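You operate a simulated robot arm through the tools that you are given. There is no shell and no other tool. Be economical: measure what you need, move in short steps, check, and stop when the job is done.

Carry out the task below with a simulated two-armed robot. There is one attempt and no reset: what you move stays moved.

JOB
Dress the brick on the plank bench, brush it clean and board it.
Fine: rub the burr off with the grip stone first, then brush the dust off with the red block brush; put both back; leave the extractor running for the dust; stand the brick square along the narrow board; no squeeze, knock or drop. Set down upright: grip stone, block brush. What is to be rubbed or washed off counts as gone when no trace of it is left.

It is judged by the outcome, as a careful person would: the job done as asked, and still so three seconds after it is handed in. It fails if anything else is knocked over, pushed out of place, dropped, spilled or broken.

ROBOT AND FRAMES
Two 7-joint arms with two-finger grippers on one trunk, on a base that drives. Base frame: it is fixed to the floor where the robot stands at the start and does not move with it; the origin is under the middle of the robot, x ahead of it, y to its left, z up. Readings come in cm, degrees, newtons and seconds.
The left shoulder is at the start at [6, 12.3, 94.5], the right one opposite. With the tool pointing down near the work surface each hand reaches from about 36 to 80 cm from the robot's upright axis, wherever it stands, measured 20 degrees to its own side. Places, roughly: board [60, 40, 90]; brick [-175, 50, 100]; extractor switch [300, -630, 80]; split brick [-175, 0, 100]. Payload 1.47 kg a hand.
The tool frame of a hand sits at the grasp point between the pads (the TCP): z along the fingers, y along the line on which they close. The tips reach 1.6 cm beyond it. The gripper opens to 8.7 cm. The gripper's body begins 5.5 cm behind the TCP.
Orientation is that of the tool frame in the base frame, as [roll, pitch, yaw] about the fixed x, y, z axes, in that order (R = Rz(yaw) Ry(pitch) Rx(roll)). With the fingers straight down and closing along the base's y, the tool's x points along the base's -x, its y along +y and its z along -z.

CONTROLS
- The arms move only by the tool nudge_tool. It takes "left_series", "right_series" or both (then of equal length, played together; a hand with none holds still); each is a list of rows, each an object of numbers (a shift or turn left out is 0, a gripper value left out holds the last): "hand": the finger opening in m, from 0 to 0.087; "dx", "dy", "dz": the shift along the tool's x, y, z in m; "ax", "ay", "az": the turn, a rotation vector about the tool's x, y, z in degrees. In form: [{"hand": .., "dx": .., "dy": .., "dz": .., "ax": .., "ay": .., "az": ..}, ...]. A call has 1 to 10 rows; each row is the pose to reach, as a shift and turn from the pose commanded when the call began, along the tool's axes at that moment. Each row takes 0.2 s and may step no farther than 5 cm and 8.6 degrees from the row before; otherwise, or with a gripper value out of range, the whole call is refused. A pose out of reach is approached as far as the arm can. The call stops where the force on the tool passes 40 N (or 10 N more than at its start, if that is more) or the arm is blocked; 0.2 s more then pass. Each finger travels about 15.3 cm/s and halts on what it meets, pressing with about 24 N; the grip force reading is that of the motor and also rises with nothing between the fingers. The clock runs only during rows and for 0.2 s after the last one: add rows that repeat a pose to give the fingers time. It gives the time, the measured TCP pose, the force on the tool (base axes), the opening and the grip force at its end, in the units of the frame above (readings bear some noise), with the torque about the TCP (base axes, N m) and any sound that the robot's microphone picked up, and new pictures: "show" is both (left out), scene, wrist or none (wrist: the cameras of the hands that moved).
- Cameras (640 x 400 px; columns grow to the right, rows downward): "scene" is now at [9.13, 1.87, 150.96]; the picture's right is [0.21, -0.98, 0.00], its down [-0.65, -0.14, -0.74] and it looks along [0.73, 0.16, -0.67] (base axes); focal length 261 px, centre (320, 200). "left" rides on the left gripper at [7.3, -1.2, -9] in its tool frame; the picture's right is [0.16, 0.99, 0.00], its down [-0.72, 0.12, -0.68] and it looks along [-0.67, 0.11, 0.73] (tool axes); focal length 247 px, centre (320, 200). "right" rides on the right gripper at [7.3, 1.2, -9] in its tool frame; the picture's right is [-0.16, 0.99, 0.00], its down [-0.72, -0.12, -0.68] and it looks along [-0.67, -0.11, 0.73] (tool axes); focal length 247 px, centre (320, 200). There is no depth. A picture from a camera that has moved, and an enlarged one, comes with that camera's place and axes in the base frame and with its lens.
- lift_body(by): slides the trunk up (or, below 0, down) by that many cm; the arms and the scene camera ride with it, the base frame stays. It gives what a move gives, with no picture.
- base_move(legs): drives the robot by 1 to 6 legs, each [ahead, left, turn to the left] in cm, cm and degrees, along the robot's own axes; the way and the turn of a leg run together, so that a leg with both is an arc; at most 150 cm and 180 degrees a leg. The arms and the cameras ride along, it lands a little off, and it stops where it bumps. It gives what a move gives, and a new picture of the scene camera.
- aim_head(pan, tilt): turns the head with the scene camera to pan (to the left, within 120 degrees either way) and tilt (down, from -29 to 69), counted from straight ahead of the robot. It gives what a move gives, and a new picture of the scene camera.
- enlarge(camera, box): a new picture of the part [left, top, right, bottom] of that camera's present view, enlarged. The clock stands still meanwhile.
- sign_off(): hands the job in; it is judged then, once.

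Go step by step. Nothing tells you exact positions but the pictures and the camera data: compare them with the known pose of the tool, close in by small moves and look again before you grip or let go. The budget is 120 turns and 260 pictures, counting those below and the enlarged ones. Unless the task says otherwise, let go and move clear before handing in.

The tools are called after ">>>" as a command line: name --argument value ..., lists and objects as JSON in quotes. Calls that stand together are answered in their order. nudge_tool: Moves the arms, as the interface text tells. Its arguments: {"type":"object","properties":{"left_series":{"type":"array"},"right_series":{"type":"array"},"show":{"type":"string","enum":["both","scene","wrist","none"]}},"required":[]} The other tools are called the same way: lift_body (by) slides the trunk up or down; base_move (legs) drives the base; aim_head (pan, tilt) turns the head that bears the scene camera; enlarge (camera, box) takes an enlarged picture of a part of a camera's view; sign_off () hands the job in.

At the start:

```text
time: 0.0
left_tcp_pos: [40.07, 23.71, 121.1]
left_ee_rot: [-179.9, 0.0, -180.0]
left_wrist_force: [0.4, 0.4, 0.3]
left_wrist_torque: [-0.01, 0.03, 0.01]
left_opening: 8.72
left_grip_force: 0.0
right_tcp_pos: [36.63, -14.35, 121.62]
right_ee_rot: [-180.0, 0.0, -180.0]
right_wrist_force: [0.2, -0.3, -0.3]
right_wrist_torque: [0.0, 0.0, 0.02]
right_opening: 8.67
right_grip_force: 0.1
trunk travel left (down, up): [-10.0, 13.0]
robot x, y, heading: [-0.22, -0.27, -0.0]
head pan, tilt: [12.2, 42.0]
```

scene: 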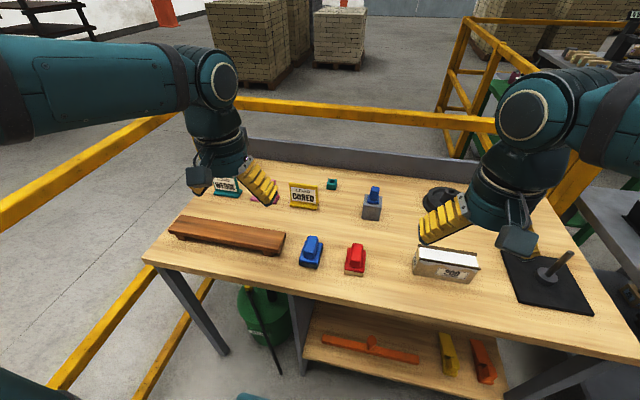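
right: 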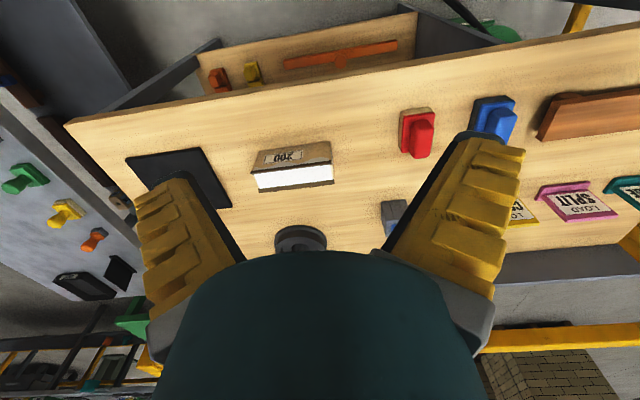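
left: 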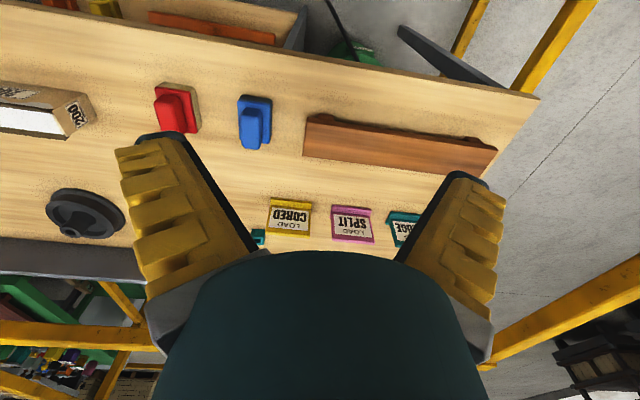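

I see the work bench ahead with a narrow board at the left, a blue and a red brush, a grey stone with a blue grip, and signs. The brick is behind me, so I look closer and around first.

>>> enlarge --camera "scene" --box '[160, 160, 480, 360]'

>>> aim_head --pan 120 --tilt 20

>>> aim_head --pan -65 --tilt 15

```text
2.00 times, centred on (320, 260) of scene
camera zoom: at [9.13, 1.87, 150.96], right [0.21, -0.98, 0.0], down [-0.65, -0.14, -0.74], along [0.73, 0.16, -0.67], focal length 522 px, centre (320, 80)
```

zoom: 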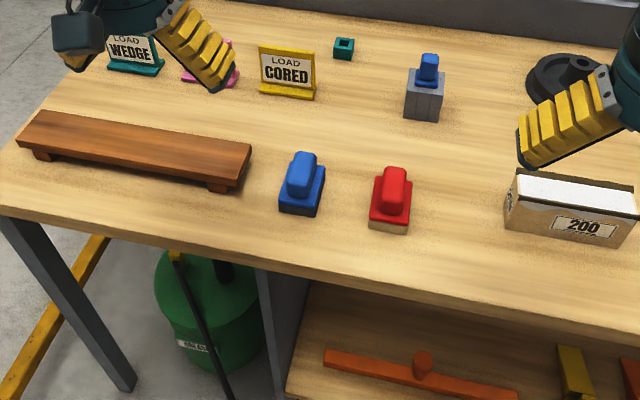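

```text
time: 1.9
left_tcp_pos: [39.86, 23.69, 121.02]
left_ee_rot: [-179.9, -0.1, 179.9]
left_wrist_force: [-0.2, -1.1, 0.6]
left_wrist_torque: [0.02, 0.02, 0.0]
left_opening: 8.69
left_grip_force: 0.1
right_tcp_pos: [36.63, -14.35, 121.63]
right_ee_rot: [180.0, 0.1, -180.0]
right_wrist_force: [0.4, 0.4, -0.2]
right_wrist_torque: [0.0, -0.02, -0.04]
right_opening: 8.71
right_grip_force: 0.0
trunk travel left (down, up): [-10.0, 13.0]
robot x, y, heading: [0.06, 0.03, 0.1]
head pan, tilt: [120.0, 20.0]
camera scene: at [-3.69, 8.17, 154.39], right [0.87, 0.5, 0.0], down [0.17, -0.3, -0.94], along [-0.47, 0.81, -0.34], focal length 261 px, centre (320, 200)
```

scene: 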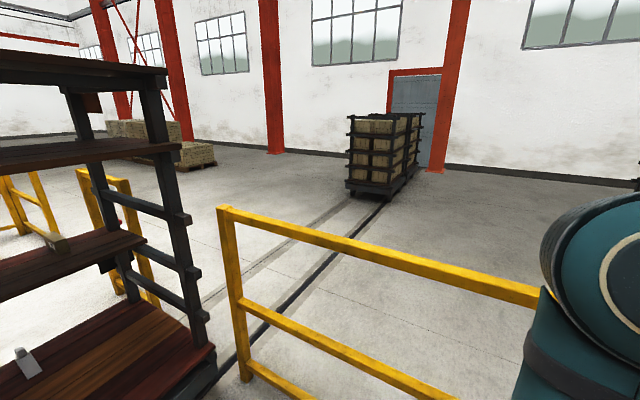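

```text
time: 4.6
left_tcp_pos: [40.04, 23.61, 121.07]
left_ee_rot: [179.9, 0.0, -179.9]
left_wrist_force: [0.4, -0.6, -0.3]
left_wrist_torque: [0.0, -0.01, 0.02]
left_opening: 8.71
left_grip_force: 0.0
right_tcp_pos: [36.64, -14.23, 121.58]
right_ee_rot: [-179.9, 0.0, -179.9]
right_wrist_force: [-0.3, -0.4, -0.1]
right_wrist_torque: [0.0, -0.01, 0.0]
right_opening: 8.68
right_grip_force: 0.0
trunk travel left (down, up): [-10.0, 13.0]
robot x, y, heading: [0.01, -0.09, 0.2]
head pan, tilt: [-65.0, 15.0]
camera scene: at [4.91, -8.36, 155.21], right [-0.91, -0.42, 0.0], down [-0.11, 0.23, -0.97], along [0.41, -0.88, -0.26], focal length 261 px, centre (320, 200)
```

scene: 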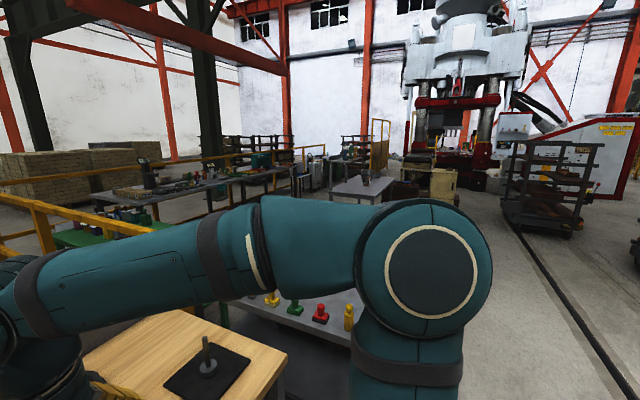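

The robot stands between the bench and something behind. I turn around to see the plank bench and the brick.

>>> base_move --legs '[[-15, 0, 0], [0, 0, 180]]'

>>> aim_head --pan 0 --tilt 30

```text
time: 13.2
left_tcp_pos: [-56.75, -20.53, 121.05]
left_ee_rot: [-179.9, 0.0, -4.5]
left_wrist_force: [-0.2, -0.1, -0.2]
left_wrist_torque: [0.0, 0.04, 0.01]
left_opening: 8.67
left_grip_force: 0.2
right_tcp_pos: [-50.52, 16.98, 121.68]
right_ee_rot: [180.0, 0.0, -4.5]
right_wrist_force: [-0.4, -0.3, -0.5]
right_wrist_torque: [0.0, 0.01, -0.01]
right_opening: 8.69
right_grip_force: 0.1
trunk travel left (down, up): [-10.0, 13.0]
robot x, y, heading: [-14.72, 0.11, 175.5]
head pan, tilt: [-65.0, 15.0]
camera scene: at [-19.4, 8.91, 155.21], right [0.94, 0.35, 0.0], down [0.09, -0.24, -0.97], along [-0.34, 0.9, -0.26], focal length 261 px, centre (320, 200)
```

scene: 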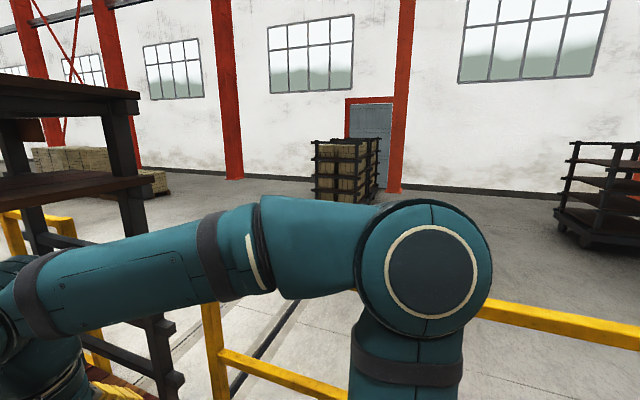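

```text
time: 14.5
left_tcp_pos: [-56.81, -20.53, 121.02]
left_ee_rot: [180.0, 0.0, -4.5]
left_wrist_force: [-0.2, -0.1, -0.4]
left_wrist_torque: [-0.03, 0.02, 0.01]
left_opening: 8.7
left_grip_force: 0.1
right_tcp_pos: [-50.59, 17.09, 121.63]
right_ee_rot: [179.9, 0.1, -4.5]
right_wrist_force: [-0.5, 0.3, 0.2]
right_wrist_torque: [-0.02, 0.04, -0.01]
right_opening: 8.71
right_grip_force: 0.1
trunk travel left (down, up): [-10.0, 13.0]
robot x, y, heading: [-14.98, -0.2, 175.2]
head pan, tilt: [0.0, 30.0]
camera scene: at [-25.14, 0.88, 152.79], right [0.08, 1.0, 0.0], down [0.5, -0.04, -0.87], along [-0.86, 0.07, -0.5], focal length 261 px, centre (320, 200)
```

scene: 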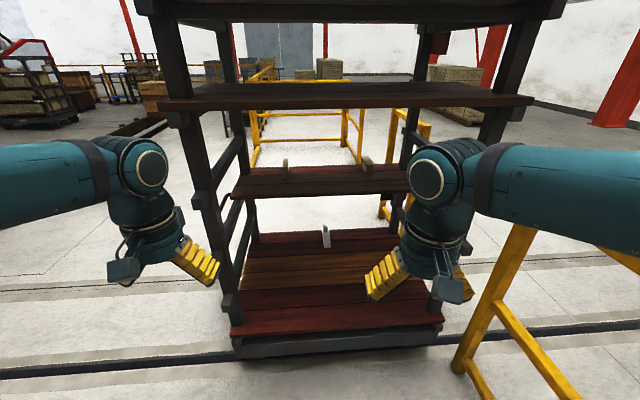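

The rack of planks stands behind, with two small items on the middle shelf matching the brick and split brick. I zoom in.

>>> enlarge --camera "scene" --box '[220, 80, 460, 230]'

>>> enlarge --camera "scene" --box '[260, 140, 420, 200]'

```text
2.67 times, centred on (340, 155) of scene
camera zoom: at [-25.14, 0.88, 152.79], right [0.08, 1.0, 0.0], down [0.5, -0.04, -0.87], along [-0.86, 0.07, -0.5], focal length 696 px, centre (267, 320)
```

zoom: 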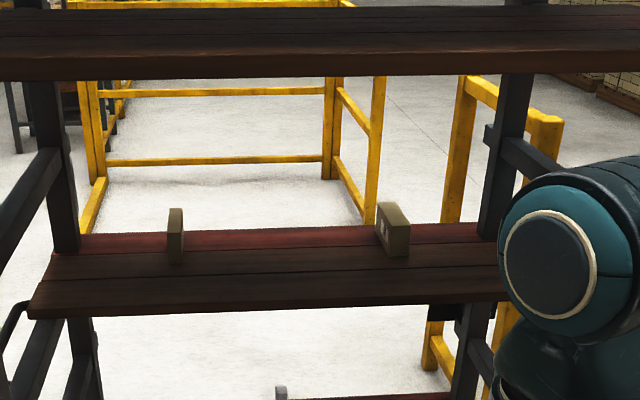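

```text
4.00 times, centred on (340, 170) of scene
camera zoom: at [-25.14, 0.88, 152.79], right [0.08, 1.0, 0.0], down [0.5, -0.04, -0.87], along [-0.86, 0.07, -0.5], focal length 1044 px, centre (240, 320)
```

zoom: 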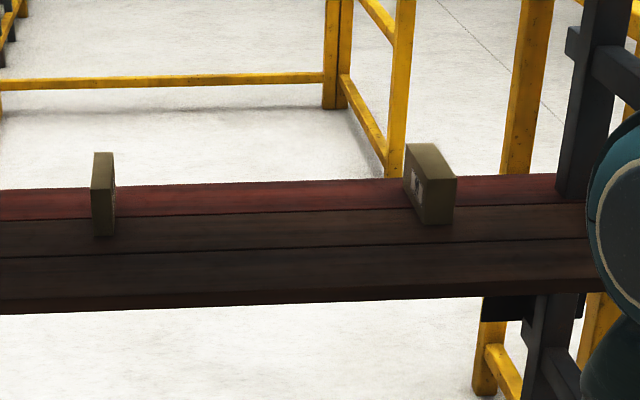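

The whole brick is at the right on the middle shelf. First I look toward the extractor switch to plan a route.

>>> base_move --legs '[[0, 0, 105]]'

>>> aim_head --pan 0 --tilt 15

>>> enlarge --camera "scene" --box '[240, 100, 480, 250]'

```text
time: 19.3
left_tcp_pos: [15.41, -35.05, 120.91]
left_ee_rot: [-180.0, 0.0, 100.4]
left_wrist_force: [-0.7, -0.4, -0.1]
left_wrist_torque: [0.02, 0.01, 0.0]
left_opening: 8.71
left_grip_force: 0.0
right_tcp_pos: [-22.53, -38.67, 121.64]
right_ee_rot: [-180.0, 0.0, 100.4]
right_wrist_force: [0.2, -0.3, -0.5]
right_wrist_torque: [-0.04, 0.0, 0.0]
right_opening: 8.73
right_grip_force: 0.0
trunk travel left (down, up): [-10.0, 13.0]
robot x, y, heading: [-15.13, 0.2, -79.5]
head pan, tilt: [0.0, 30.0]
camera scene: at [-13.31, -9.79, 152.79], right [-0.98, -0.18, 0.0], down [-0.09, 0.49, -0.87], along [0.16, -0.85, -0.5], focal length 261 px, centre (320, 200)
```

scene: 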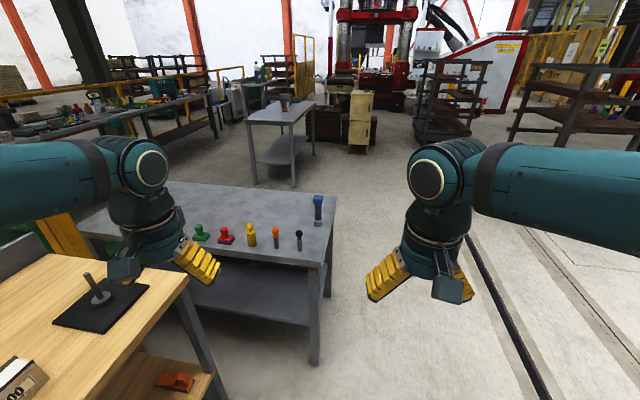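

```text
time: 20.1
left_tcp_pos: [15.47, -35.0, 120.97]
left_ee_rot: [-180.0, 0.0, 100.4]
left_wrist_force: [-0.2, -0.5, -0.6]
left_wrist_torque: [0.01, 0.0, -0.03]
left_opening: 8.71
left_grip_force: 0.0
right_tcp_pos: [-22.39, -38.57, 121.55]
right_ee_rot: [180.0, 0.0, 100.5]
right_wrist_force: [0.2, -0.3, 0.5]
right_wrist_torque: [0.02, 0.0, 0.02]
right_opening: 8.71
right_grip_force: 0.0
trunk travel left (down, up): [-10.0, 13.0]
robot x, y, heading: [-14.9, -0.06, -79.8]
head pan, tilt: [0.0, 15.0]
camera scene: at [-13.26, -10.09, 155.2], right [-0.98, -0.18, 0.0], down [-0.05, 0.26, -0.97], along [0.17, -0.95, -0.26], focal length 261 px, centre (320, 200)
```

scene: 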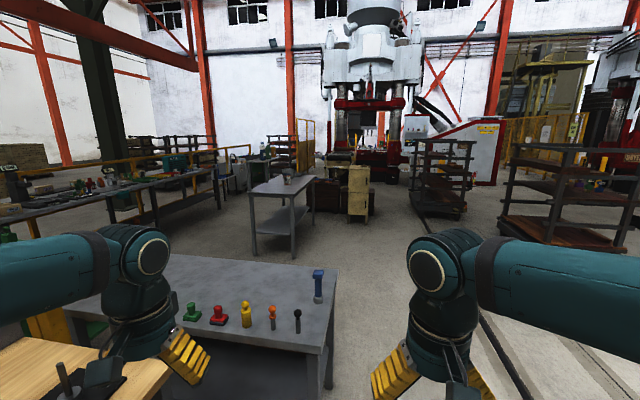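

```text
2.67 times, centred on (360, 175) of scene
camera zoom: at [-13.26, -10.09, 155.2], right [-0.98, -0.18, 0.0], down [-0.05, 0.26, -0.97], along [0.17, -0.95, -0.26], focal length 696 px, centre (213, 267)
```

zoom: 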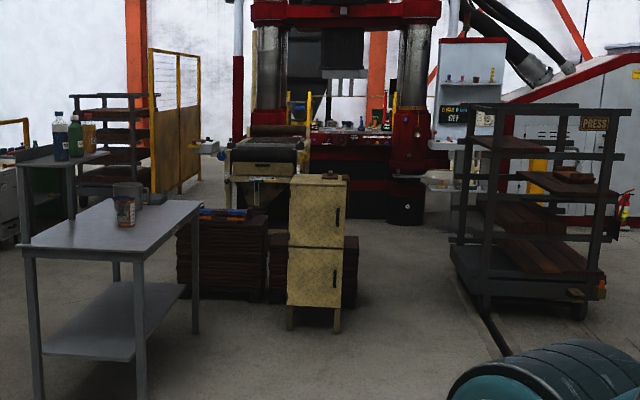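

>>> enlarge --camera "scene" --box '[190, 125, 310, 200]'

>>> enlarge --camera "scene" --box '[80, 230, 400, 400]'

```text
5.33 times, centred on (250, 162) of scene
camera zoom: at [-13.26, -10.09, 155.2], right [-0.98, -0.18, 0.0], down [-0.05, 0.26, -0.97], along [0.17, -0.95, -0.26], focal length 1392 px, centre (693, 400)
```

zoom: 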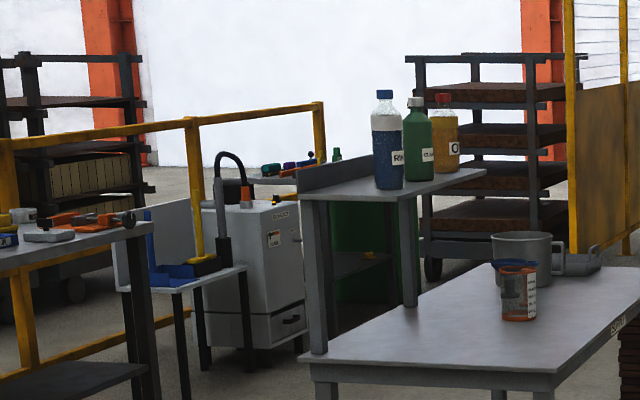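

```text
2.00 times, centred on (240, 315) of scene
camera zoom: at [-13.26, -10.09, 155.2], right [-0.98, -0.18, 0.0], down [-0.05, 0.26, -0.97], along [0.17, -0.95, -0.26], focal length 522 px, centre (480, -30)
```

zoom: 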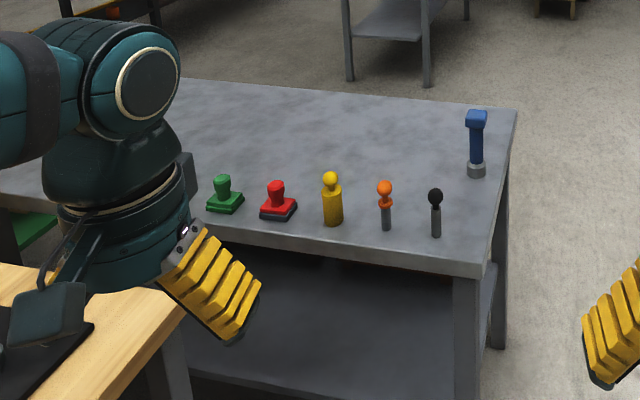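

The extractor is the grey cabinet with a hose at the far side, between the basin bench and the bottle bench. I drive around the grey table in steps.

>>> base_move --legs '[[40, -45, 0], [140, -20, 0], [0, 0, 25]]'

>>> enlarge --camera "scene" --box '[160, 100, 400, 250]'

```text
time: 32.6
left_tcp_pos: [-5.15, -209.83, 121.03]
left_ee_rot: [179.9, 0.0, 125.1]
left_wrist_force: [0.0, 0.0, -0.5]
left_wrist_torque: [-0.01, 0.0, 0.0]
left_opening: 8.66
left_grip_force: 0.0
right_tcp_pos: [-37.99, -228.81, 121.53]
right_ee_rot: [180.0, 0.0, 125.1]
right_wrist_force: [1.2, -0.4, 0.2]
right_wrist_torque: [0.01, -0.01, 0.0]
right_opening: 8.7
right_grip_force: 0.1
trunk travel left (down, up): [-10.0, 13.0]
robot x, y, heading: [-47.58, -190.9, -54.9]
head pan, tilt: [0.0, 15.0]
camera scene: at [-41.53, -199.04, 155.21], right [-0.82, -0.57, 0.0], down [-0.15, 0.21, -0.97], along [0.56, -0.79, -0.26], focal length 261 px, centre (320, 200)
```

scene: 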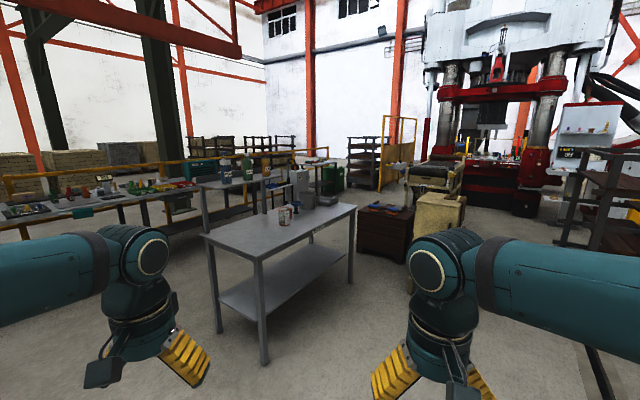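

```text
2.67 times, centred on (280, 175) of scene
camera zoom: at [-41.53, -199.04, 155.21], right [-0.82, -0.57, 0.0], down [-0.15, 0.21, -0.97], along [0.56, -0.79, -0.26], focal length 696 px, centre (427, 267)
```

zoom: 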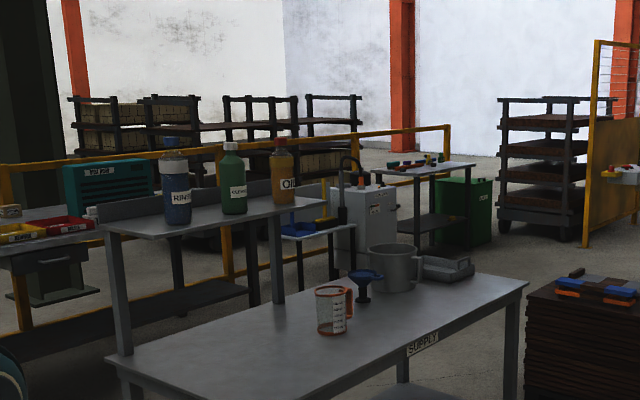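

The aisle between the supply table and the bottle bench leads to the extractor cabinet, whose front faces that aisle. I drive between the tables and then down the aisle.

>>> base_move --legs '[[0, 0, 55], [30, -32, 0], [140, 0, 0], [92, 0, 0], [0, 0, -90]]'

```text
time: 53.2
left_tcp_pos: [235.7, -266.12, 121.05]
left_ee_rot: [180.0, 0.0, 88.9]
left_wrist_force: [0.1, 0.3, 0.5]
left_wrist_torque: [0.0, 0.01, 0.01]
left_opening: 8.71
left_grip_force: 0.2
right_tcp_pos: [197.83, -262.18, 121.63]
right_ee_rot: [-180.0, 0.0, 88.8]
right_wrist_force: [-0.5, -0.4, 0.1]
right_wrist_torque: [0.02, -0.03, -0.03]
right_opening: 8.72
right_grip_force: 0.0
trunk travel left (down, up): [-10.0, 13.0]
robot x, y, heading: [212.64, -225.71, -91.3]
head pan, tilt: [0.0, 15.0]
camera scene: at [212.58, -235.98, 155.21], right [-1.0, 0.02, 0.0], down [0.01, 0.26, -0.97], along [-0.02, -0.97, -0.26], focal length 261 px, centre (320, 200)
```

scene: 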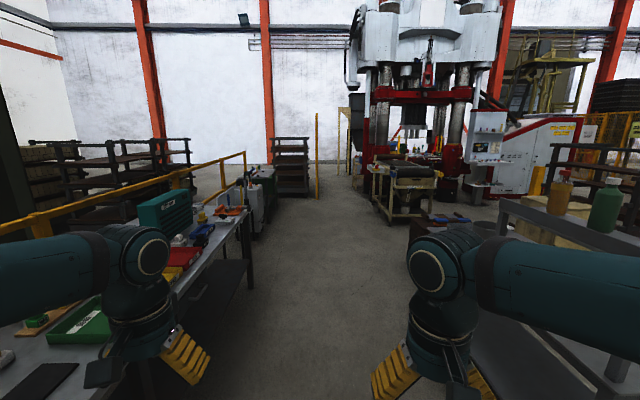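

The aisle is clear. I drive along it and then look left at the cabinet.

>>> base_move --legs '[[145, -10, 0], [145, 0, 0]]'

>>> aim_head --pan 50 --tilt 35

```text
time: 67.0
left_tcp_pos: [219.38, -551.55, 120.99]
left_ee_rot: [-180.0, -0.1, 89.2]
left_wrist_force: [-1.1, 0.0, 0.6]
left_wrist_torque: [0.0, 0.02, 0.01]
left_opening: 8.7
left_grip_force: 0.1
right_tcp_pos: [181.55, -547.68, 121.69]
right_ee_rot: [179.9, 0.0, 89.2]
right_wrist_force: [0.5, -0.5, -0.5]
right_wrist_torque: [-0.01, -0.01, 0.02]
right_opening: 8.7
right_grip_force: 0.0
trunk travel left (down, up): [-10.0, 13.0]
robot x, y, heading: [196.24, -511.42, -90.9]
head pan, tilt: [0.0, 15.0]
camera scene: at [196.04, -521.5, 155.21], right [-1.0, 0.01, 0.0], down [0.0, 0.26, -0.97], along [-0.01, -0.97, -0.26], focal length 261 px, centre (320, 200)
```

scene: 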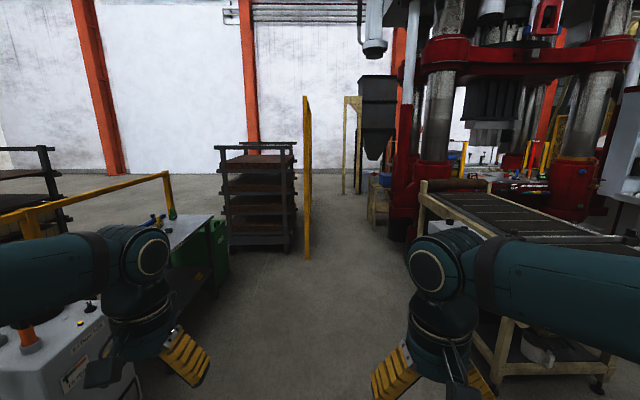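

```text
time: 68.2
left_tcp_pos: [219.27, -551.55, 121.09]
left_ee_rot: [-179.9, 0.0, 89.2]
left_wrist_force: [0.0, -0.3, -0.7]
left_wrist_torque: [0.0, -0.01, 0.0]
left_opening: 8.7
left_grip_force: 0.0
right_tcp_pos: [181.43, -547.65, 121.51]
right_ee_rot: [179.9, 0.0, 89.1]
right_wrist_force: [0.2, 0.1, -0.1]
right_wrist_torque: [0.01, -0.01, 0.0]
right_opening: 8.7
right_grip_force: 0.1
trunk travel left (down, up): [-10.0, 13.0]
robot x, y, heading: [196.36, -511.31, -90.8]
head pan, tilt: [50.0, 35.0]
camera scene: at [202.83, -517.89, 152.01], right [-0.65, -0.76, 0.0], down [-0.43, 0.38, -0.82], along [0.62, -0.54, -0.57], focal length 261 px, centre (320, 200)
```

scene: 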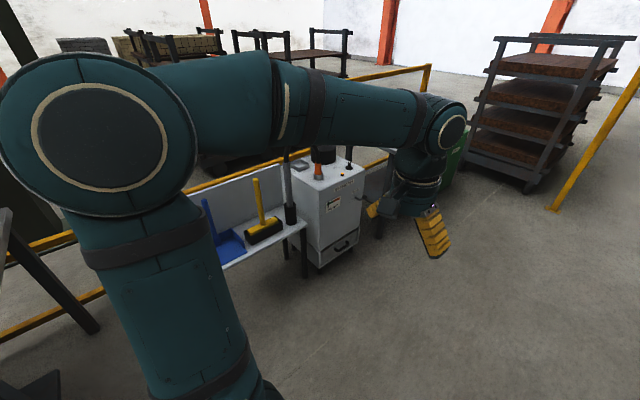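

The switch looks to be a small lever on top of the grey cabinet near [303, -628]. I move to face it.

>>> base_move --legs '[[100, 0, 0], [0, 0, 91]]'

>>> aim_head --pan 0 --tilt 35

>>> enlarge --camera "scene" --box '[200, 120, 440, 270]'

```text
time: 77.2
left_tcp_pos: [235.62, -585.73, 120.89]
left_ee_rot: [180.0, 0.0, -179.3]
left_wrist_force: [-0.3, 0.1, -0.2]
left_wrist_torque: [-0.01, 0.0, 0.0]
left_opening: 8.69
left_grip_force: 0.0
right_tcp_pos: [232.68, -623.79, 121.56]
right_ee_rot: [180.0, 0.2, -179.4]
right_wrist_force: [-0.3, 0.5, -0.3]
right_wrist_torque: [0.01, 0.0, 0.01]
right_opening: 8.69
right_grip_force: 0.0
trunk travel left (down, up): [-10.0, 13.0]
robot x, y, heading: [196.25, -609.81, 0.6]
head pan, tilt: [50.0, 35.0]
camera scene: at [202.41, -603.01, 152.01], right [0.77, -0.63, 0.0], down [-0.36, -0.44, -0.82], along [0.52, 0.63, -0.57], focal length 261 px, centre (320, 200)
```

scene: 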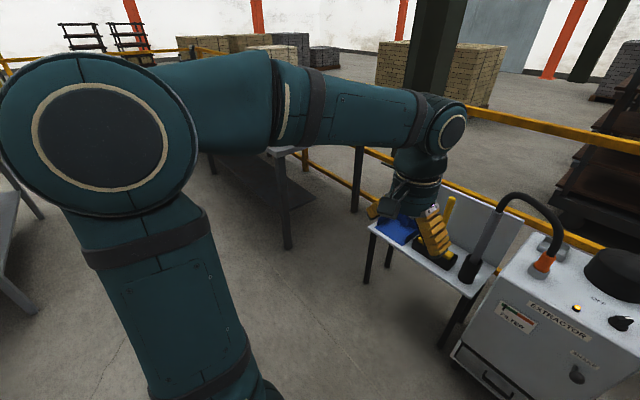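

```text
time: 78.4
left_tcp_pos: [235.62, -585.8, 121.05]
left_ee_rot: [-180.0, 0.0, -179.4]
left_wrist_force: [-0.4, 0.3, 1.0]
left_wrist_torque: [-0.01, 0.01, 0.0]
left_opening: 8.71
left_grip_force: 0.0
right_tcp_pos: [232.74, -623.81, 121.64]
right_ee_rot: [-180.0, 0.0, -179.4]
right_wrist_force: [0.4, -0.3, 0.2]
right_wrist_torque: [0.01, -0.01, -0.02]
right_opening: 8.7
right_grip_force: 0.0
trunk travel left (down, up): [-10.0, 13.0]
robot x, y, heading: [196.06, -609.86, 0.4]
head pan, tilt: [0.0, 35.0]
camera scene: at [205.63, -609.73, 152.01], right [0.01, -1.0, 0.0], down [-0.57, -0.01, -0.82], along [0.82, 0.01, -0.57], focal length 261 px, centre (320, 200)
```

scene: 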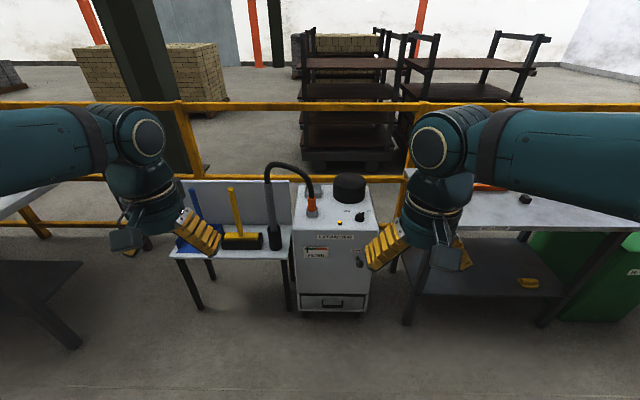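

```text
2.67 times, centred on (320, 195) of scene
camera zoom: at [205.63, -609.73, 152.01], right [0.01, -1.0, 0.0], down [-0.57, -0.01, -0.82], along [0.82, 0.01, -0.57], focal length 696 px, centre (320, 213)
```

zoom: 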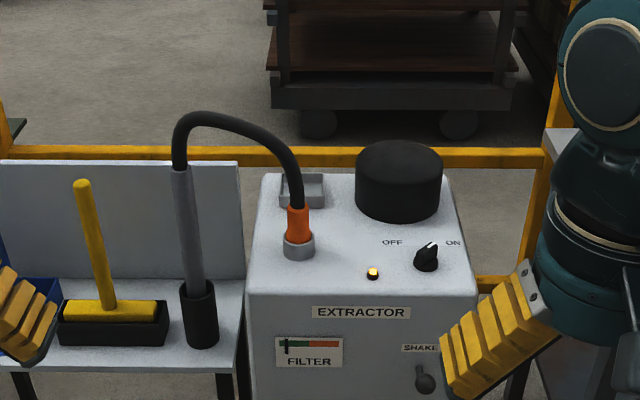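

>>> enlarge --camera "scene" --box '[326, 200, 382, 235]'

```text
11.43 times, centred on (354, 218) of scene
camera zoom: at [205.63, -609.73, 152.01], right [0.01, -1.0, 0.0], down [-0.57, -0.01, -0.82], along [0.82, 0.01, -0.57], focal length 2984 px, centre (-69, 0)
```

zoom: 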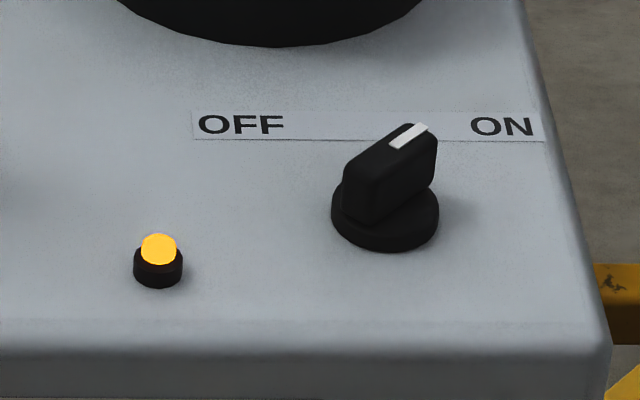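

The knob already points to ON and the lamp is lit, so the extractor is running and I leave it alone. I drive back to the rack.

>>> base_move --legs '[[0, 0, 89.6], [130, -6, 0], [130, 0, 0], [124, 0, 0], [0, 0, 90], [120, 0, 0]]'

```text
time: 110.2
left_tcp_pos: [49.42, -240.71, 121.04]
left_ee_rot: [180.0, -0.1, -3.7]
left_wrist_force: [0.1, -0.2, 0.2]
left_wrist_torque: [0.0, -0.03, 0.0]
left_opening: 8.7
left_grip_force: 0.1
right_tcp_pos: [55.26, -203.01, 121.67]
right_ee_rot: [180.0, 0.1, -3.7]
right_wrist_force: [-0.1, -0.5, 0.4]
right_wrist_torque: [-0.03, -0.01, 0.0]
right_opening: 8.7
right_grip_force: 0.1
trunk travel left (down, up): [-10.0, 13.0]
robot x, y, heading: [90.77, -219.48, 176.2]
head pan, tilt: [0.0, 35.0]
camera scene: at [81.05, -219.0, 152.01], right [0.06, 1.0, 0.0], down [0.57, -0.04, -0.82], along [-0.82, 0.05, -0.57], focal length 261 px, centre (320, 200)
```

scene: 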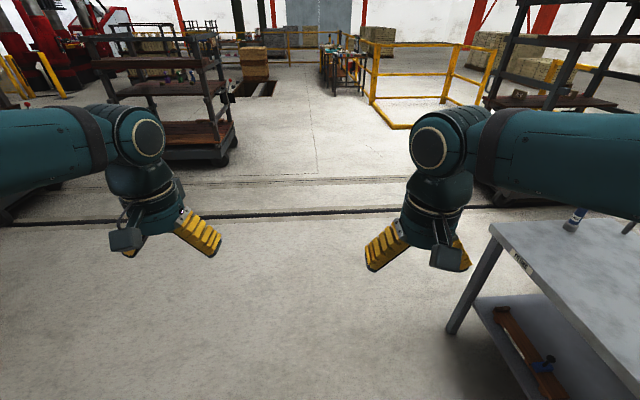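

>>> base_move --legs '[[145, 0, 0], [0, 0, 3.8], [0, -125, 0], [0, -125, 0]]'

>>> enlarge --camera "scene" --box '[200, 60, 440, 210]'

```text
time: 139.4
left_tcp_pos: [-93.2, 16.29, 121.04]
left_ee_rot: [-179.9, 0.0, 0.4]
left_wrist_force: [0.1, -0.2, -0.2]
left_wrist_torque: [-0.01, -0.03, 0.02]
left_opening: 8.71
left_grip_force: 0.0
right_tcp_pos: [-89.96, 54.2, 121.54]
right_ee_rot: [-180.0, 0.0, 0.2]
right_wrist_force: [0.2, -0.2, 0.8]
right_wrist_torque: [0.04, -0.02, -0.01]
right_opening: 8.7
right_grip_force: 0.1
trunk travel left (down, up): [-10.0, 13.0]
robot x, y, heading: [-53.22, 40.16, -179.7]
head pan, tilt: [0.0, 35.0]
camera scene: at [-63.11, 40.26, 152.01], right [0.0, 1.0, 0.0], down [0.57, 0.0, -0.82], along [-0.82, 0.0, -0.57], focal length 261 px, centre (320, 200)
```

scene: 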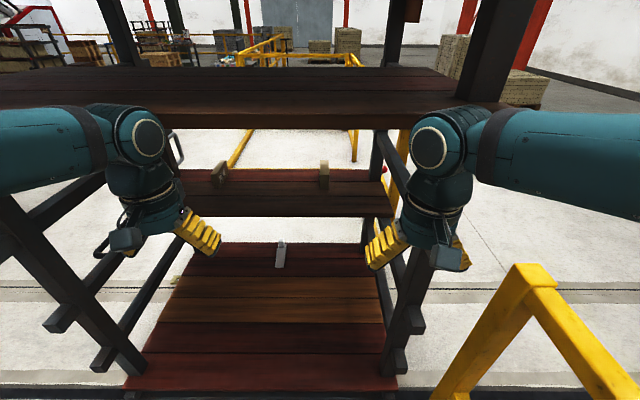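

```text
2.67 times, centred on (320, 135) of scene
camera zoom: at [-63.11, 40.26, 152.01], right [0.0, 1.0, 0.0], down [0.57, 0.0, -0.82], along [-0.82, 0.0, -0.57], focal length 696 px, centre (320, 373)
```

zoom: 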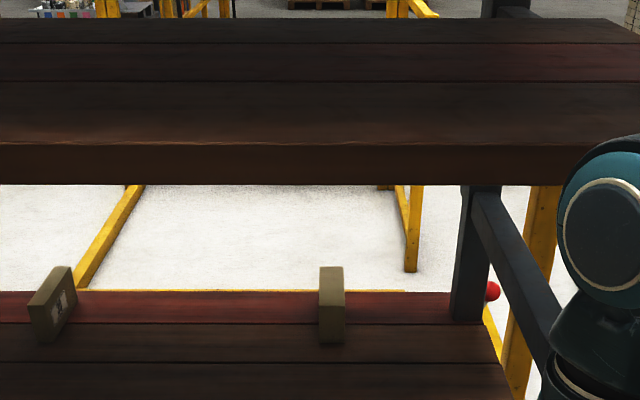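

The brick (right) stands at about [-172, 43] on a shelf at z≈85, with about 38 cm of clearance above. I tip the left hand forward 60°, and look at the wrist view.

>>> nudge_tool --left_series '[{"ay": -8.5}, {"ay": -17}, {"ay": -25.5}, {"ay": -34}, {"ay": -42.5}, {"ay": -51}, {"ay": -59.5}]' --show "wrist"

>>> base_move --legs '[[20, -10, 0]]'

```text
time: 141.0
left_tcp_pos: [-93.04, 16.4, 121.07]
left_ee_rot: [179.8, 59.6, 0.0]
left_wrist_force: [-0.6, 0.6, -0.8]
left_wrist_torque: [0.0, 0.03, 0.0]
left_opening: 8.71
left_grip_force: 0.0
right_tcp_pos: [-90.08, 54.37, 121.6]
right_ee_rot: [-180.0, 0.0, 0.2]
right_wrist_force: [-0.5, 0.8, -0.4]
right_wrist_torque: [0.01, 0.02, 0.01]
right_opening: 8.7
right_grip_force: 0.1
trunk travel left (down, up): [-10.0, 13.0]
robot x, y, heading: [-53.19, 40.14, -179.8]
head pan, tilt: [0.0, 35.0]
camera left: at [-81.73, 17.62, 119.22], right [0.09, -0.99, -0.13], down [0.22, -0.11, 0.97], along [-0.97, -0.11, 0.21], focal length 247 px, centre (320, 200)
```

left: 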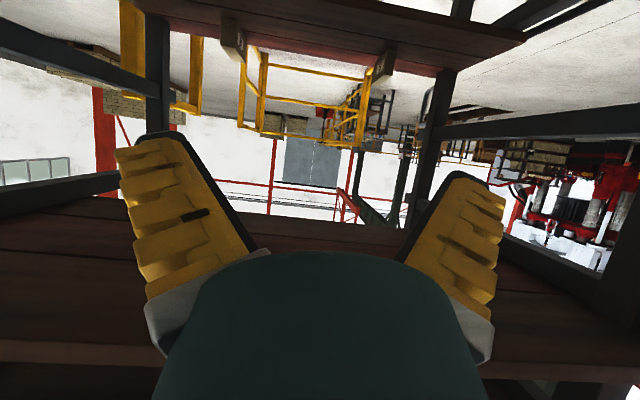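

```text
time: 142.2
left_tcp_pos: [-101.27, 20.97, 121.28]
left_ee_rot: [179.7, 59.8, -0.1]
left_wrist_force: [-0.2, -0.2, 1.2]
left_wrist_torque: [-0.02, 0.01, 0.06]
left_opening: 8.73
left_grip_force: 0.0
right_tcp_pos: [-97.14, 57.94, 121.62]
right_ee_rot: [-179.6, -0.1, 2.2]
right_wrist_force: [-0.1, 0.1, 0.5]
right_wrist_torque: [0.01, 0.0, -0.01]
right_opening: 8.71
right_grip_force: 0.0
trunk travel left (down, up): [-10.0, 13.0]
robot x, y, heading: [-61.85, 44.56, -179.9]
head pan, tilt: [0.0, 35.0]
stopped in leg 1: the robot was blocked; the commanded pose is now the measured one
camera scene: at [-71.04, 44.85, 152.08], right [0.0, 1.0, 0.0], down [0.57, 0.0, -0.82], along [-0.82, 0.0, -0.57], focal length 261 px, centre (320, 200)
```

scene: 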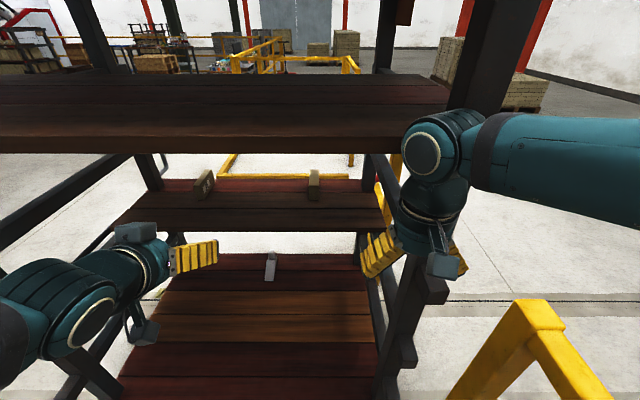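

The robot was blocked: the right hand's tall body met the upper shelf edge (front x≈-100, z≈139). I back off and tip the right hand forward low as well so both pass under it.

>>> base_move --legs '[[-12, 0, 0]]'

>>> nudge_tool --right_series '[{"ay": -8.5}, {"ay": -17}, {"ay": -25.5}, {"ay": -34}, {"ay": -42.5}, {"ay": -51}, {"ay": -59.5}]' --show "scene"

```text
time: 143.5
left_tcp_pos: [-89.92, 20.76, 121.07]
left_ee_rot: [179.9, 59.6, 0.2]
left_wrist_force: [0.4, 0.5, -0.2]
left_wrist_torque: [0.0, -0.02, 0.01]
left_opening: 8.67
left_grip_force: 0.1
right_tcp_pos: [-85.98, 57.96, 121.28]
right_ee_rot: [-179.4, -0.5, 2.0]
right_wrist_force: [0.1, 0.7, 0.4]
right_wrist_torque: [0.01, 0.02, 0.01]
right_opening: 8.71
right_grip_force: 0.0
trunk travel left (down, up): [-10.0, 13.0]
robot x, y, heading: [-50.08, 44.8, -179.7]
head pan, tilt: [0.0, 35.0]
camera scene: at [-59.9, 44.75, 152.02], right [-0.01, 1.0, 0.0], down [0.57, 0.0, -0.82], along [-0.82, 0.0, -0.57], focal length 261 px, centre (320, 200)
```

scene: 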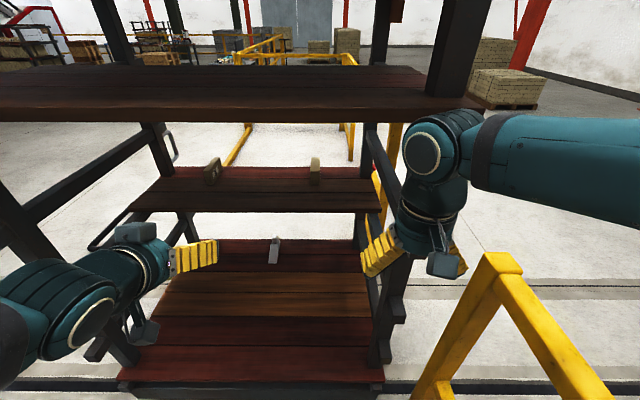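

```text
time: 145.1
left_tcp_pos: [-90.12, 20.8, 120.99]
left_ee_rot: [180.0, 59.5, 0.3]
left_wrist_force: [0.0, 0.5, -0.2]
left_wrist_torque: [0.0, 0.03, -0.03]
left_opening: 8.71
left_grip_force: 0.0
right_tcp_pos: [-86.97, 57.45, 122.89]
right_ee_rot: [-178.8, 58.8, 3.1]
right_wrist_force: [0.0, -0.7, 0.6]
right_wrist_torque: [0.0, 0.01, 0.01]
right_opening: 8.71
right_grip_force: 0.1
right hand out of reach, approached as far as the arm can: row 7
trunk travel left (down, up): [-10.0, 13.0]
robot x, y, heading: [-50.12, 44.69, -179.7]
head pan, tilt: [0.0, 35.0]
camera scene: at [-60.07, 44.65, 152.01], right [-0.01, 1.0, 0.0], down [0.57, 0.0, -0.82], along [-0.82, 0.0, -0.57], focal length 261 px, centre (320, 200)
```

scene: 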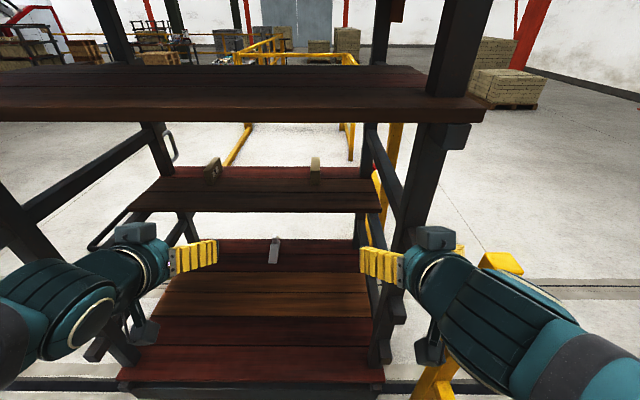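

The right post of the rack is too close for both arms to go in straight on. I turn the robot left about 50° so that only the right arm reaches in, sideways, and the left stays clear.

>>> base_move --legs '[[-10, 0, 0], [0, 0, 50]]'

>>> aim_head --pan -40 --tilt 35

```text
time: 148.7
left_tcp_pos: [-46.73, -2.39, 121.09]
left_ee_rot: [179.8, 59.5, 51.4]
left_wrist_force: [-0.1, 0.3, 0.4]
left_wrist_torque: [0.01, -0.03, 0.01]
left_opening: 8.69
left_grip_force: 0.1
right_tcp_pos: [-73.4, 23.3, 123.0]
right_ee_rot: [-178.9, 58.7, 54.3]
right_wrist_force: [-0.8, -0.5, 0.0]
right_wrist_torque: [-0.02, 0.0, 0.02]
right_opening: 8.7
right_grip_force: 0.0
trunk travel left (down, up): [-10.0, 13.0]
robot x, y, heading: [-40.0, 43.64, -128.4]
head pan, tilt: [0.0, 35.0]
stopped in leg 2: the robot was blocked; the commanded pose is now the measured one
camera scene: at [-46.45, 36.18, 152.01], right [-0.78, 0.62, 0.0], down [0.36, 0.45, -0.82], along [-0.51, -0.64, -0.57], focal length 261 px, centre (320, 200)
```

scene: 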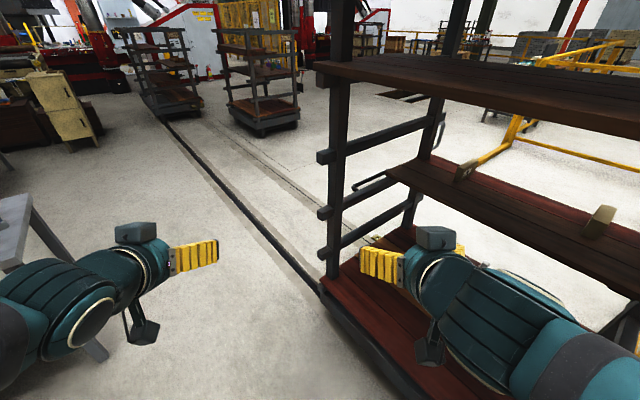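

```text
time: 149.7
left_tcp_pos: [-46.59, -2.28, 120.99]
left_ee_rot: [179.9, 59.4, 51.5]
left_wrist_force: [-1.0, 0.5, 0.6]
left_wrist_torque: [0.0, -0.05, 0.0]
left_opening: 8.69
left_grip_force: 0.1
right_tcp_pos: [-73.47, 23.18, 123.0]
right_ee_rot: [-178.9, 58.8, 54.2]
right_wrist_force: [0.4, -0.2, 0.8]
right_wrist_torque: [0.03, 0.0, 0.0]
right_opening: 8.67
right_grip_force: 0.0
trunk travel left (down, up): [-10.0, 13.0]
robot x, y, heading: [-40.27, 43.66, -128.6]
head pan, tilt: [-40.0, 35.0]
camera scene: at [-49.59, 41.29, 152.01], right [-0.2, 0.98, 0.0], down [0.56, 0.12, -0.82], along [-0.8, -0.17, -0.57], focal length 261 px, centre (320, 200)
```

scene: 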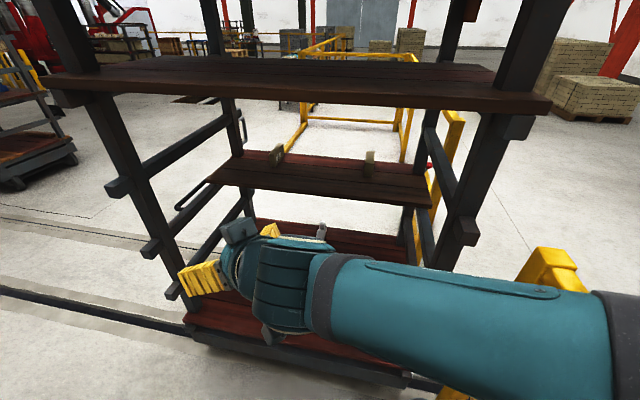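

The turn stopped near its end, probably the right elbow near the rail. I shift away from the rail, then swing the right hand to point into the rack.

>>> base_move --legs '[[10, 9, 0]]'

>>> nudge_tool --right_series '[{"ax": 7.2, "az": 4.17}, {"ax": 14.4, "az": 8.34}, {"ax": 21.6, "az": 12.5}, {"ax": 28.8, "az": 16.7}, {"ax": 36, "az": 20.9}, {"ax": 43.2, "az": 25}, {"ax": 45, "az": 26}]' --show "scene"

```text
time: 151.2
left_tcp_pos: [-45.65, -15.68, 121.0]
left_ee_rot: [179.9, 59.4, 51.5]
left_wrist_force: [-0.1, -0.8, -0.3]
left_wrist_torque: [0.0, -0.03, -0.01]
left_opening: 8.72
left_grip_force: 0.1
right_tcp_pos: [-72.51, 9.77, 123.04]
right_ee_rot: [-178.9, 58.7, 54.2]
right_wrist_force: [0.0, -0.5, -0.8]
right_wrist_torque: [0.02, 0.01, -0.04]
right_opening: 8.69
right_grip_force: 0.0
trunk travel left (down, up): [-10.0, 13.0]
robot x, y, heading: [-39.17, 30.34, -128.3]
head pan, tilt: [-40.0, 35.0]
camera scene: at [-48.69, 27.88, 152.01], right [-0.2, 0.98, 0.0], down [0.56, 0.12, -0.82], along [-0.8, -0.16, -0.57], focal length 261 px, centre (320, 200)
```

scene: 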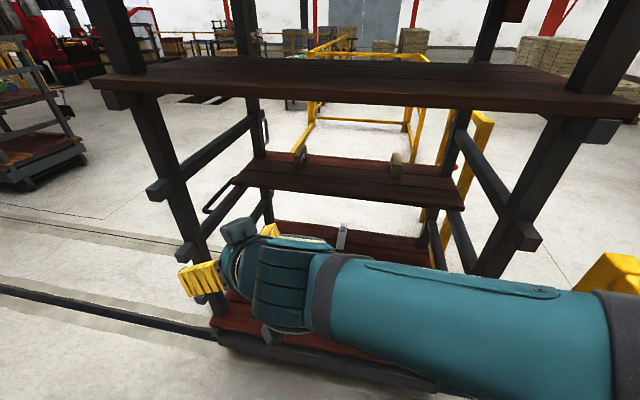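

```text
time: 152.3
left_tcp_pos: [-45.74, -15.65, 121.01]
left_ee_rot: [179.9, 59.5, 51.5]
left_wrist_force: [0.4, -0.5, -0.1]
left_wrist_torque: [0.03, 0.03, 0.01]
left_opening: 8.7
left_grip_force: 0.1
right_tcp_pos: [-75.86, 15.99, 123.76]
right_ee_rot: [165.3, 54.4, -3.7]
right_wrist_force: [0.2, 0.2, 0.7]
right_wrist_torque: [-0.03, -0.01, 0.02]
right_opening: 8.71
right_grip_force: 0.2
trunk travel left (down, up): [-10.0, 13.0]
robot x, y, heading: [-39.62, 30.13, -128.5]
head pan, tilt: [-40.0, 35.0]
stopped in row 5 (right hand): the arm was blocked; the commanded pose is now the measured one
camera scene: at [-48.66, 27.96, 152.01], right [-0.2, 0.98, 0.0], down [0.56, 0.12, -0.82], along [-0.8, -0.16, -0.57], focal length 261 px, centre (320, 200)
```

scene: 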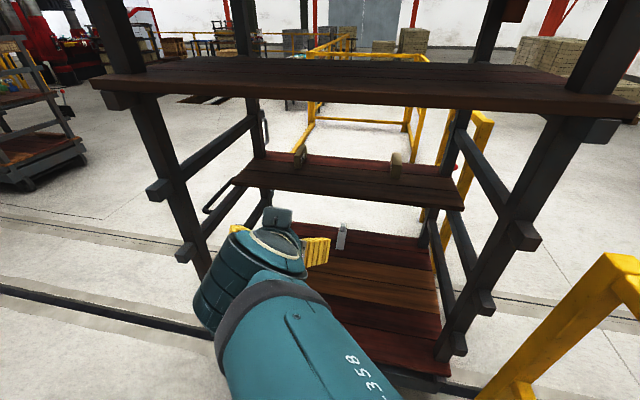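

The right hand now points into the rack. I extend it gently forward and down and look through its wrist camera.

>>> nudge_tool --right_series '[{"dx": 0.003, "dy": -0.012, "dz": 0.04}, {"dx": 0.006, "dy": -0.024, "dz": 0.08}, {"dx": 0.009, "dy": -0.036, "dz": 0.12}, {"dx": 0.012, "dy": -0.05, "dz": 0.16}]'

```text
time: 153.0
left_tcp_pos: [-45.72, -15.57, 121.0]
left_ee_rot: [179.8, 59.3, 51.4]
left_wrist_force: [0.4, -0.7, -0.8]
left_wrist_torque: [-0.02, 0.0, 0.0]
left_opening: 8.72
left_grip_force: 0.0
right_tcp_pos: [-77.26, 12.05, 121.19]
right_ee_rot: [157.1, 56.5, 2.4]
right_wrist_force: [-0.3, 0.0, -0.3]
right_wrist_torque: [-0.01, 0.01, 0.0]
right_opening: 8.68
right_grip_force: 0.0
right hand out of reach, approached as far as the arm can: row 3
trunk travel left (down, up): [-10.0, 13.0]
robot x, y, heading: [-39.15, 30.13, -128.2]
head pan, tilt: [-40.0, 35.0]
stopped in row 3 (right hand): the arm was blocked; the commanded pose is now the measured one
camera scene: at [-48.73, 27.98, 152.01], right [-0.2, 0.98, 0.0], down [0.56, 0.12, -0.82], along [-0.8, -0.16, -0.57], focal length 261 px, centre (320, 200)
camera right: at [-66.32, 14.98, 119.8], right [0.27, -0.9, 0.34], down [0.07, 0.37, 0.92], along [-0.96, -0.23, 0.16], focal length 247 px, centre (320, 200)
```

scene: 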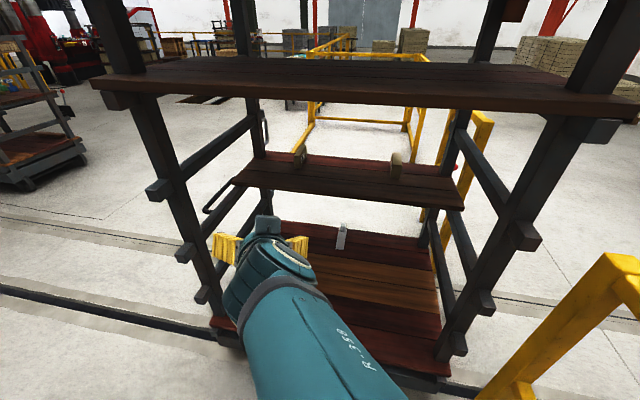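
right: 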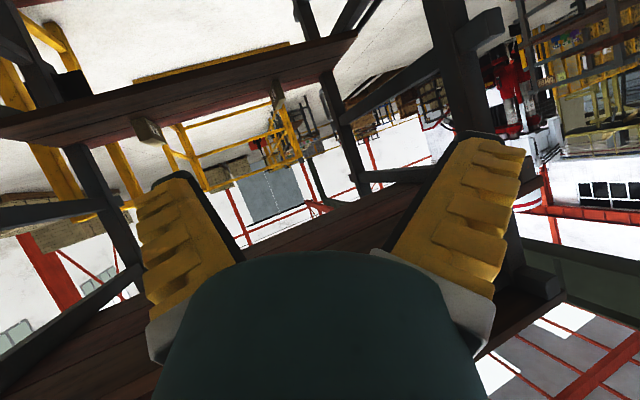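

The right arm is near its joint limits in this posture. I will instead face the rack squarely further left (y≈30), stretch the right arm straight first, then drive in. First I undo the yaw of the right hand and turn the base back.

>>> nudge_tool --right_series '[{"ax": -6.8, "ay": 1.75, "az": -4.15}, {"ax": -13.6, "ay": 3.5, "az": -8.3}, {"ax": -20.4, "ay": 5.25, "az": -12.45}, {"ax": -27.3, "ay": 7, "az": -16.6}, {"ax": -34.1, "ay": 8.75, "az": -20.75}, {"ax": -40.9, "ay": 10.5, "az": -24.9}]' --show "none"

>>> nudge_tool --right_series '[{"ax": 8}, {"ax": 16}, {"ax": 23}]' --show "scene"

```text
time: 154.4
left_tcp_pos: [-45.88, -15.59, 121.04]
left_ee_rot: [179.8, 59.4, 51.5]
left_wrist_force: [0.6, 0.7, -0.2]
left_wrist_torque: [0.0, -0.01, 0.04]
left_opening: 8.71
left_grip_force: 0.0
right_tcp_pos: [-77.4, 12.07, 121.18]
right_ee_rot: [157.3, 56.5, 51.7]
right_wrist_force: [-0.6, -0.3, -0.4]
right_wrist_torque: [-0.02, -0.02, 0.01]
right_opening: 8.7
right_grip_force: 0.0
right hand out of reach, approached as far as the arm can: row 1, 2, 3, 4
trunk travel left (down, up): [-10.0, 13.0]
robot x, y, heading: [-39.31, 30.42, -128.3]
head pan, tilt: [-40.0, 35.0]
```

```text
time: 155.2
left_tcp_pos: [-45.65, -15.7, 121.14]
left_ee_rot: [179.9, 59.6, 51.6]
left_wrist_force: [-0.1, -0.9, 0.4]
left_wrist_torque: [-0.02, 0.0, -0.02]
left_opening: 8.72
left_grip_force: 0.0
right_tcp_pos: [-77.46, 11.89, 121.54]
right_ee_rot: [-179.7, 56.3, 51.5]
right_wrist_force: [-0.3, -0.4, -0.4]
right_wrist_torque: [0.01, -0.01, -0.04]
right_opening: 8.7
right_grip_force: 0.1
right hand out of reach, approached as far as the arm can: row 2, 3
trunk travel left (down, up): [-10.0, 13.0]
robot x, y, heading: [-39.57, 30.72, -128.4]
head pan, tilt: [-40.0, 35.0]
camera scene: at [-48.59, 27.88, 152.01], right [-0.2, 0.98, 0.0], down [0.56, 0.12, -0.82], along [-0.8, -0.16, -0.57], focal length 261 px, centre (320, 200)
```

scene: 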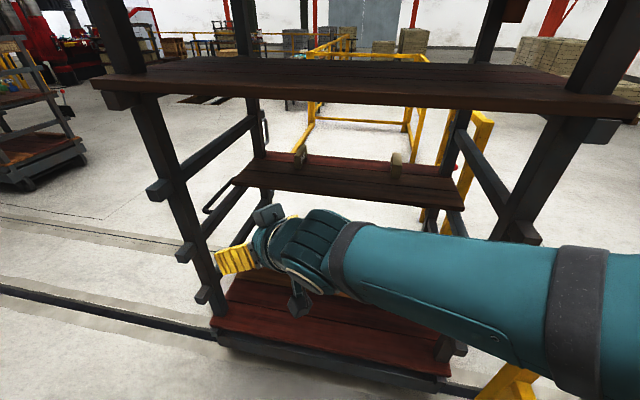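

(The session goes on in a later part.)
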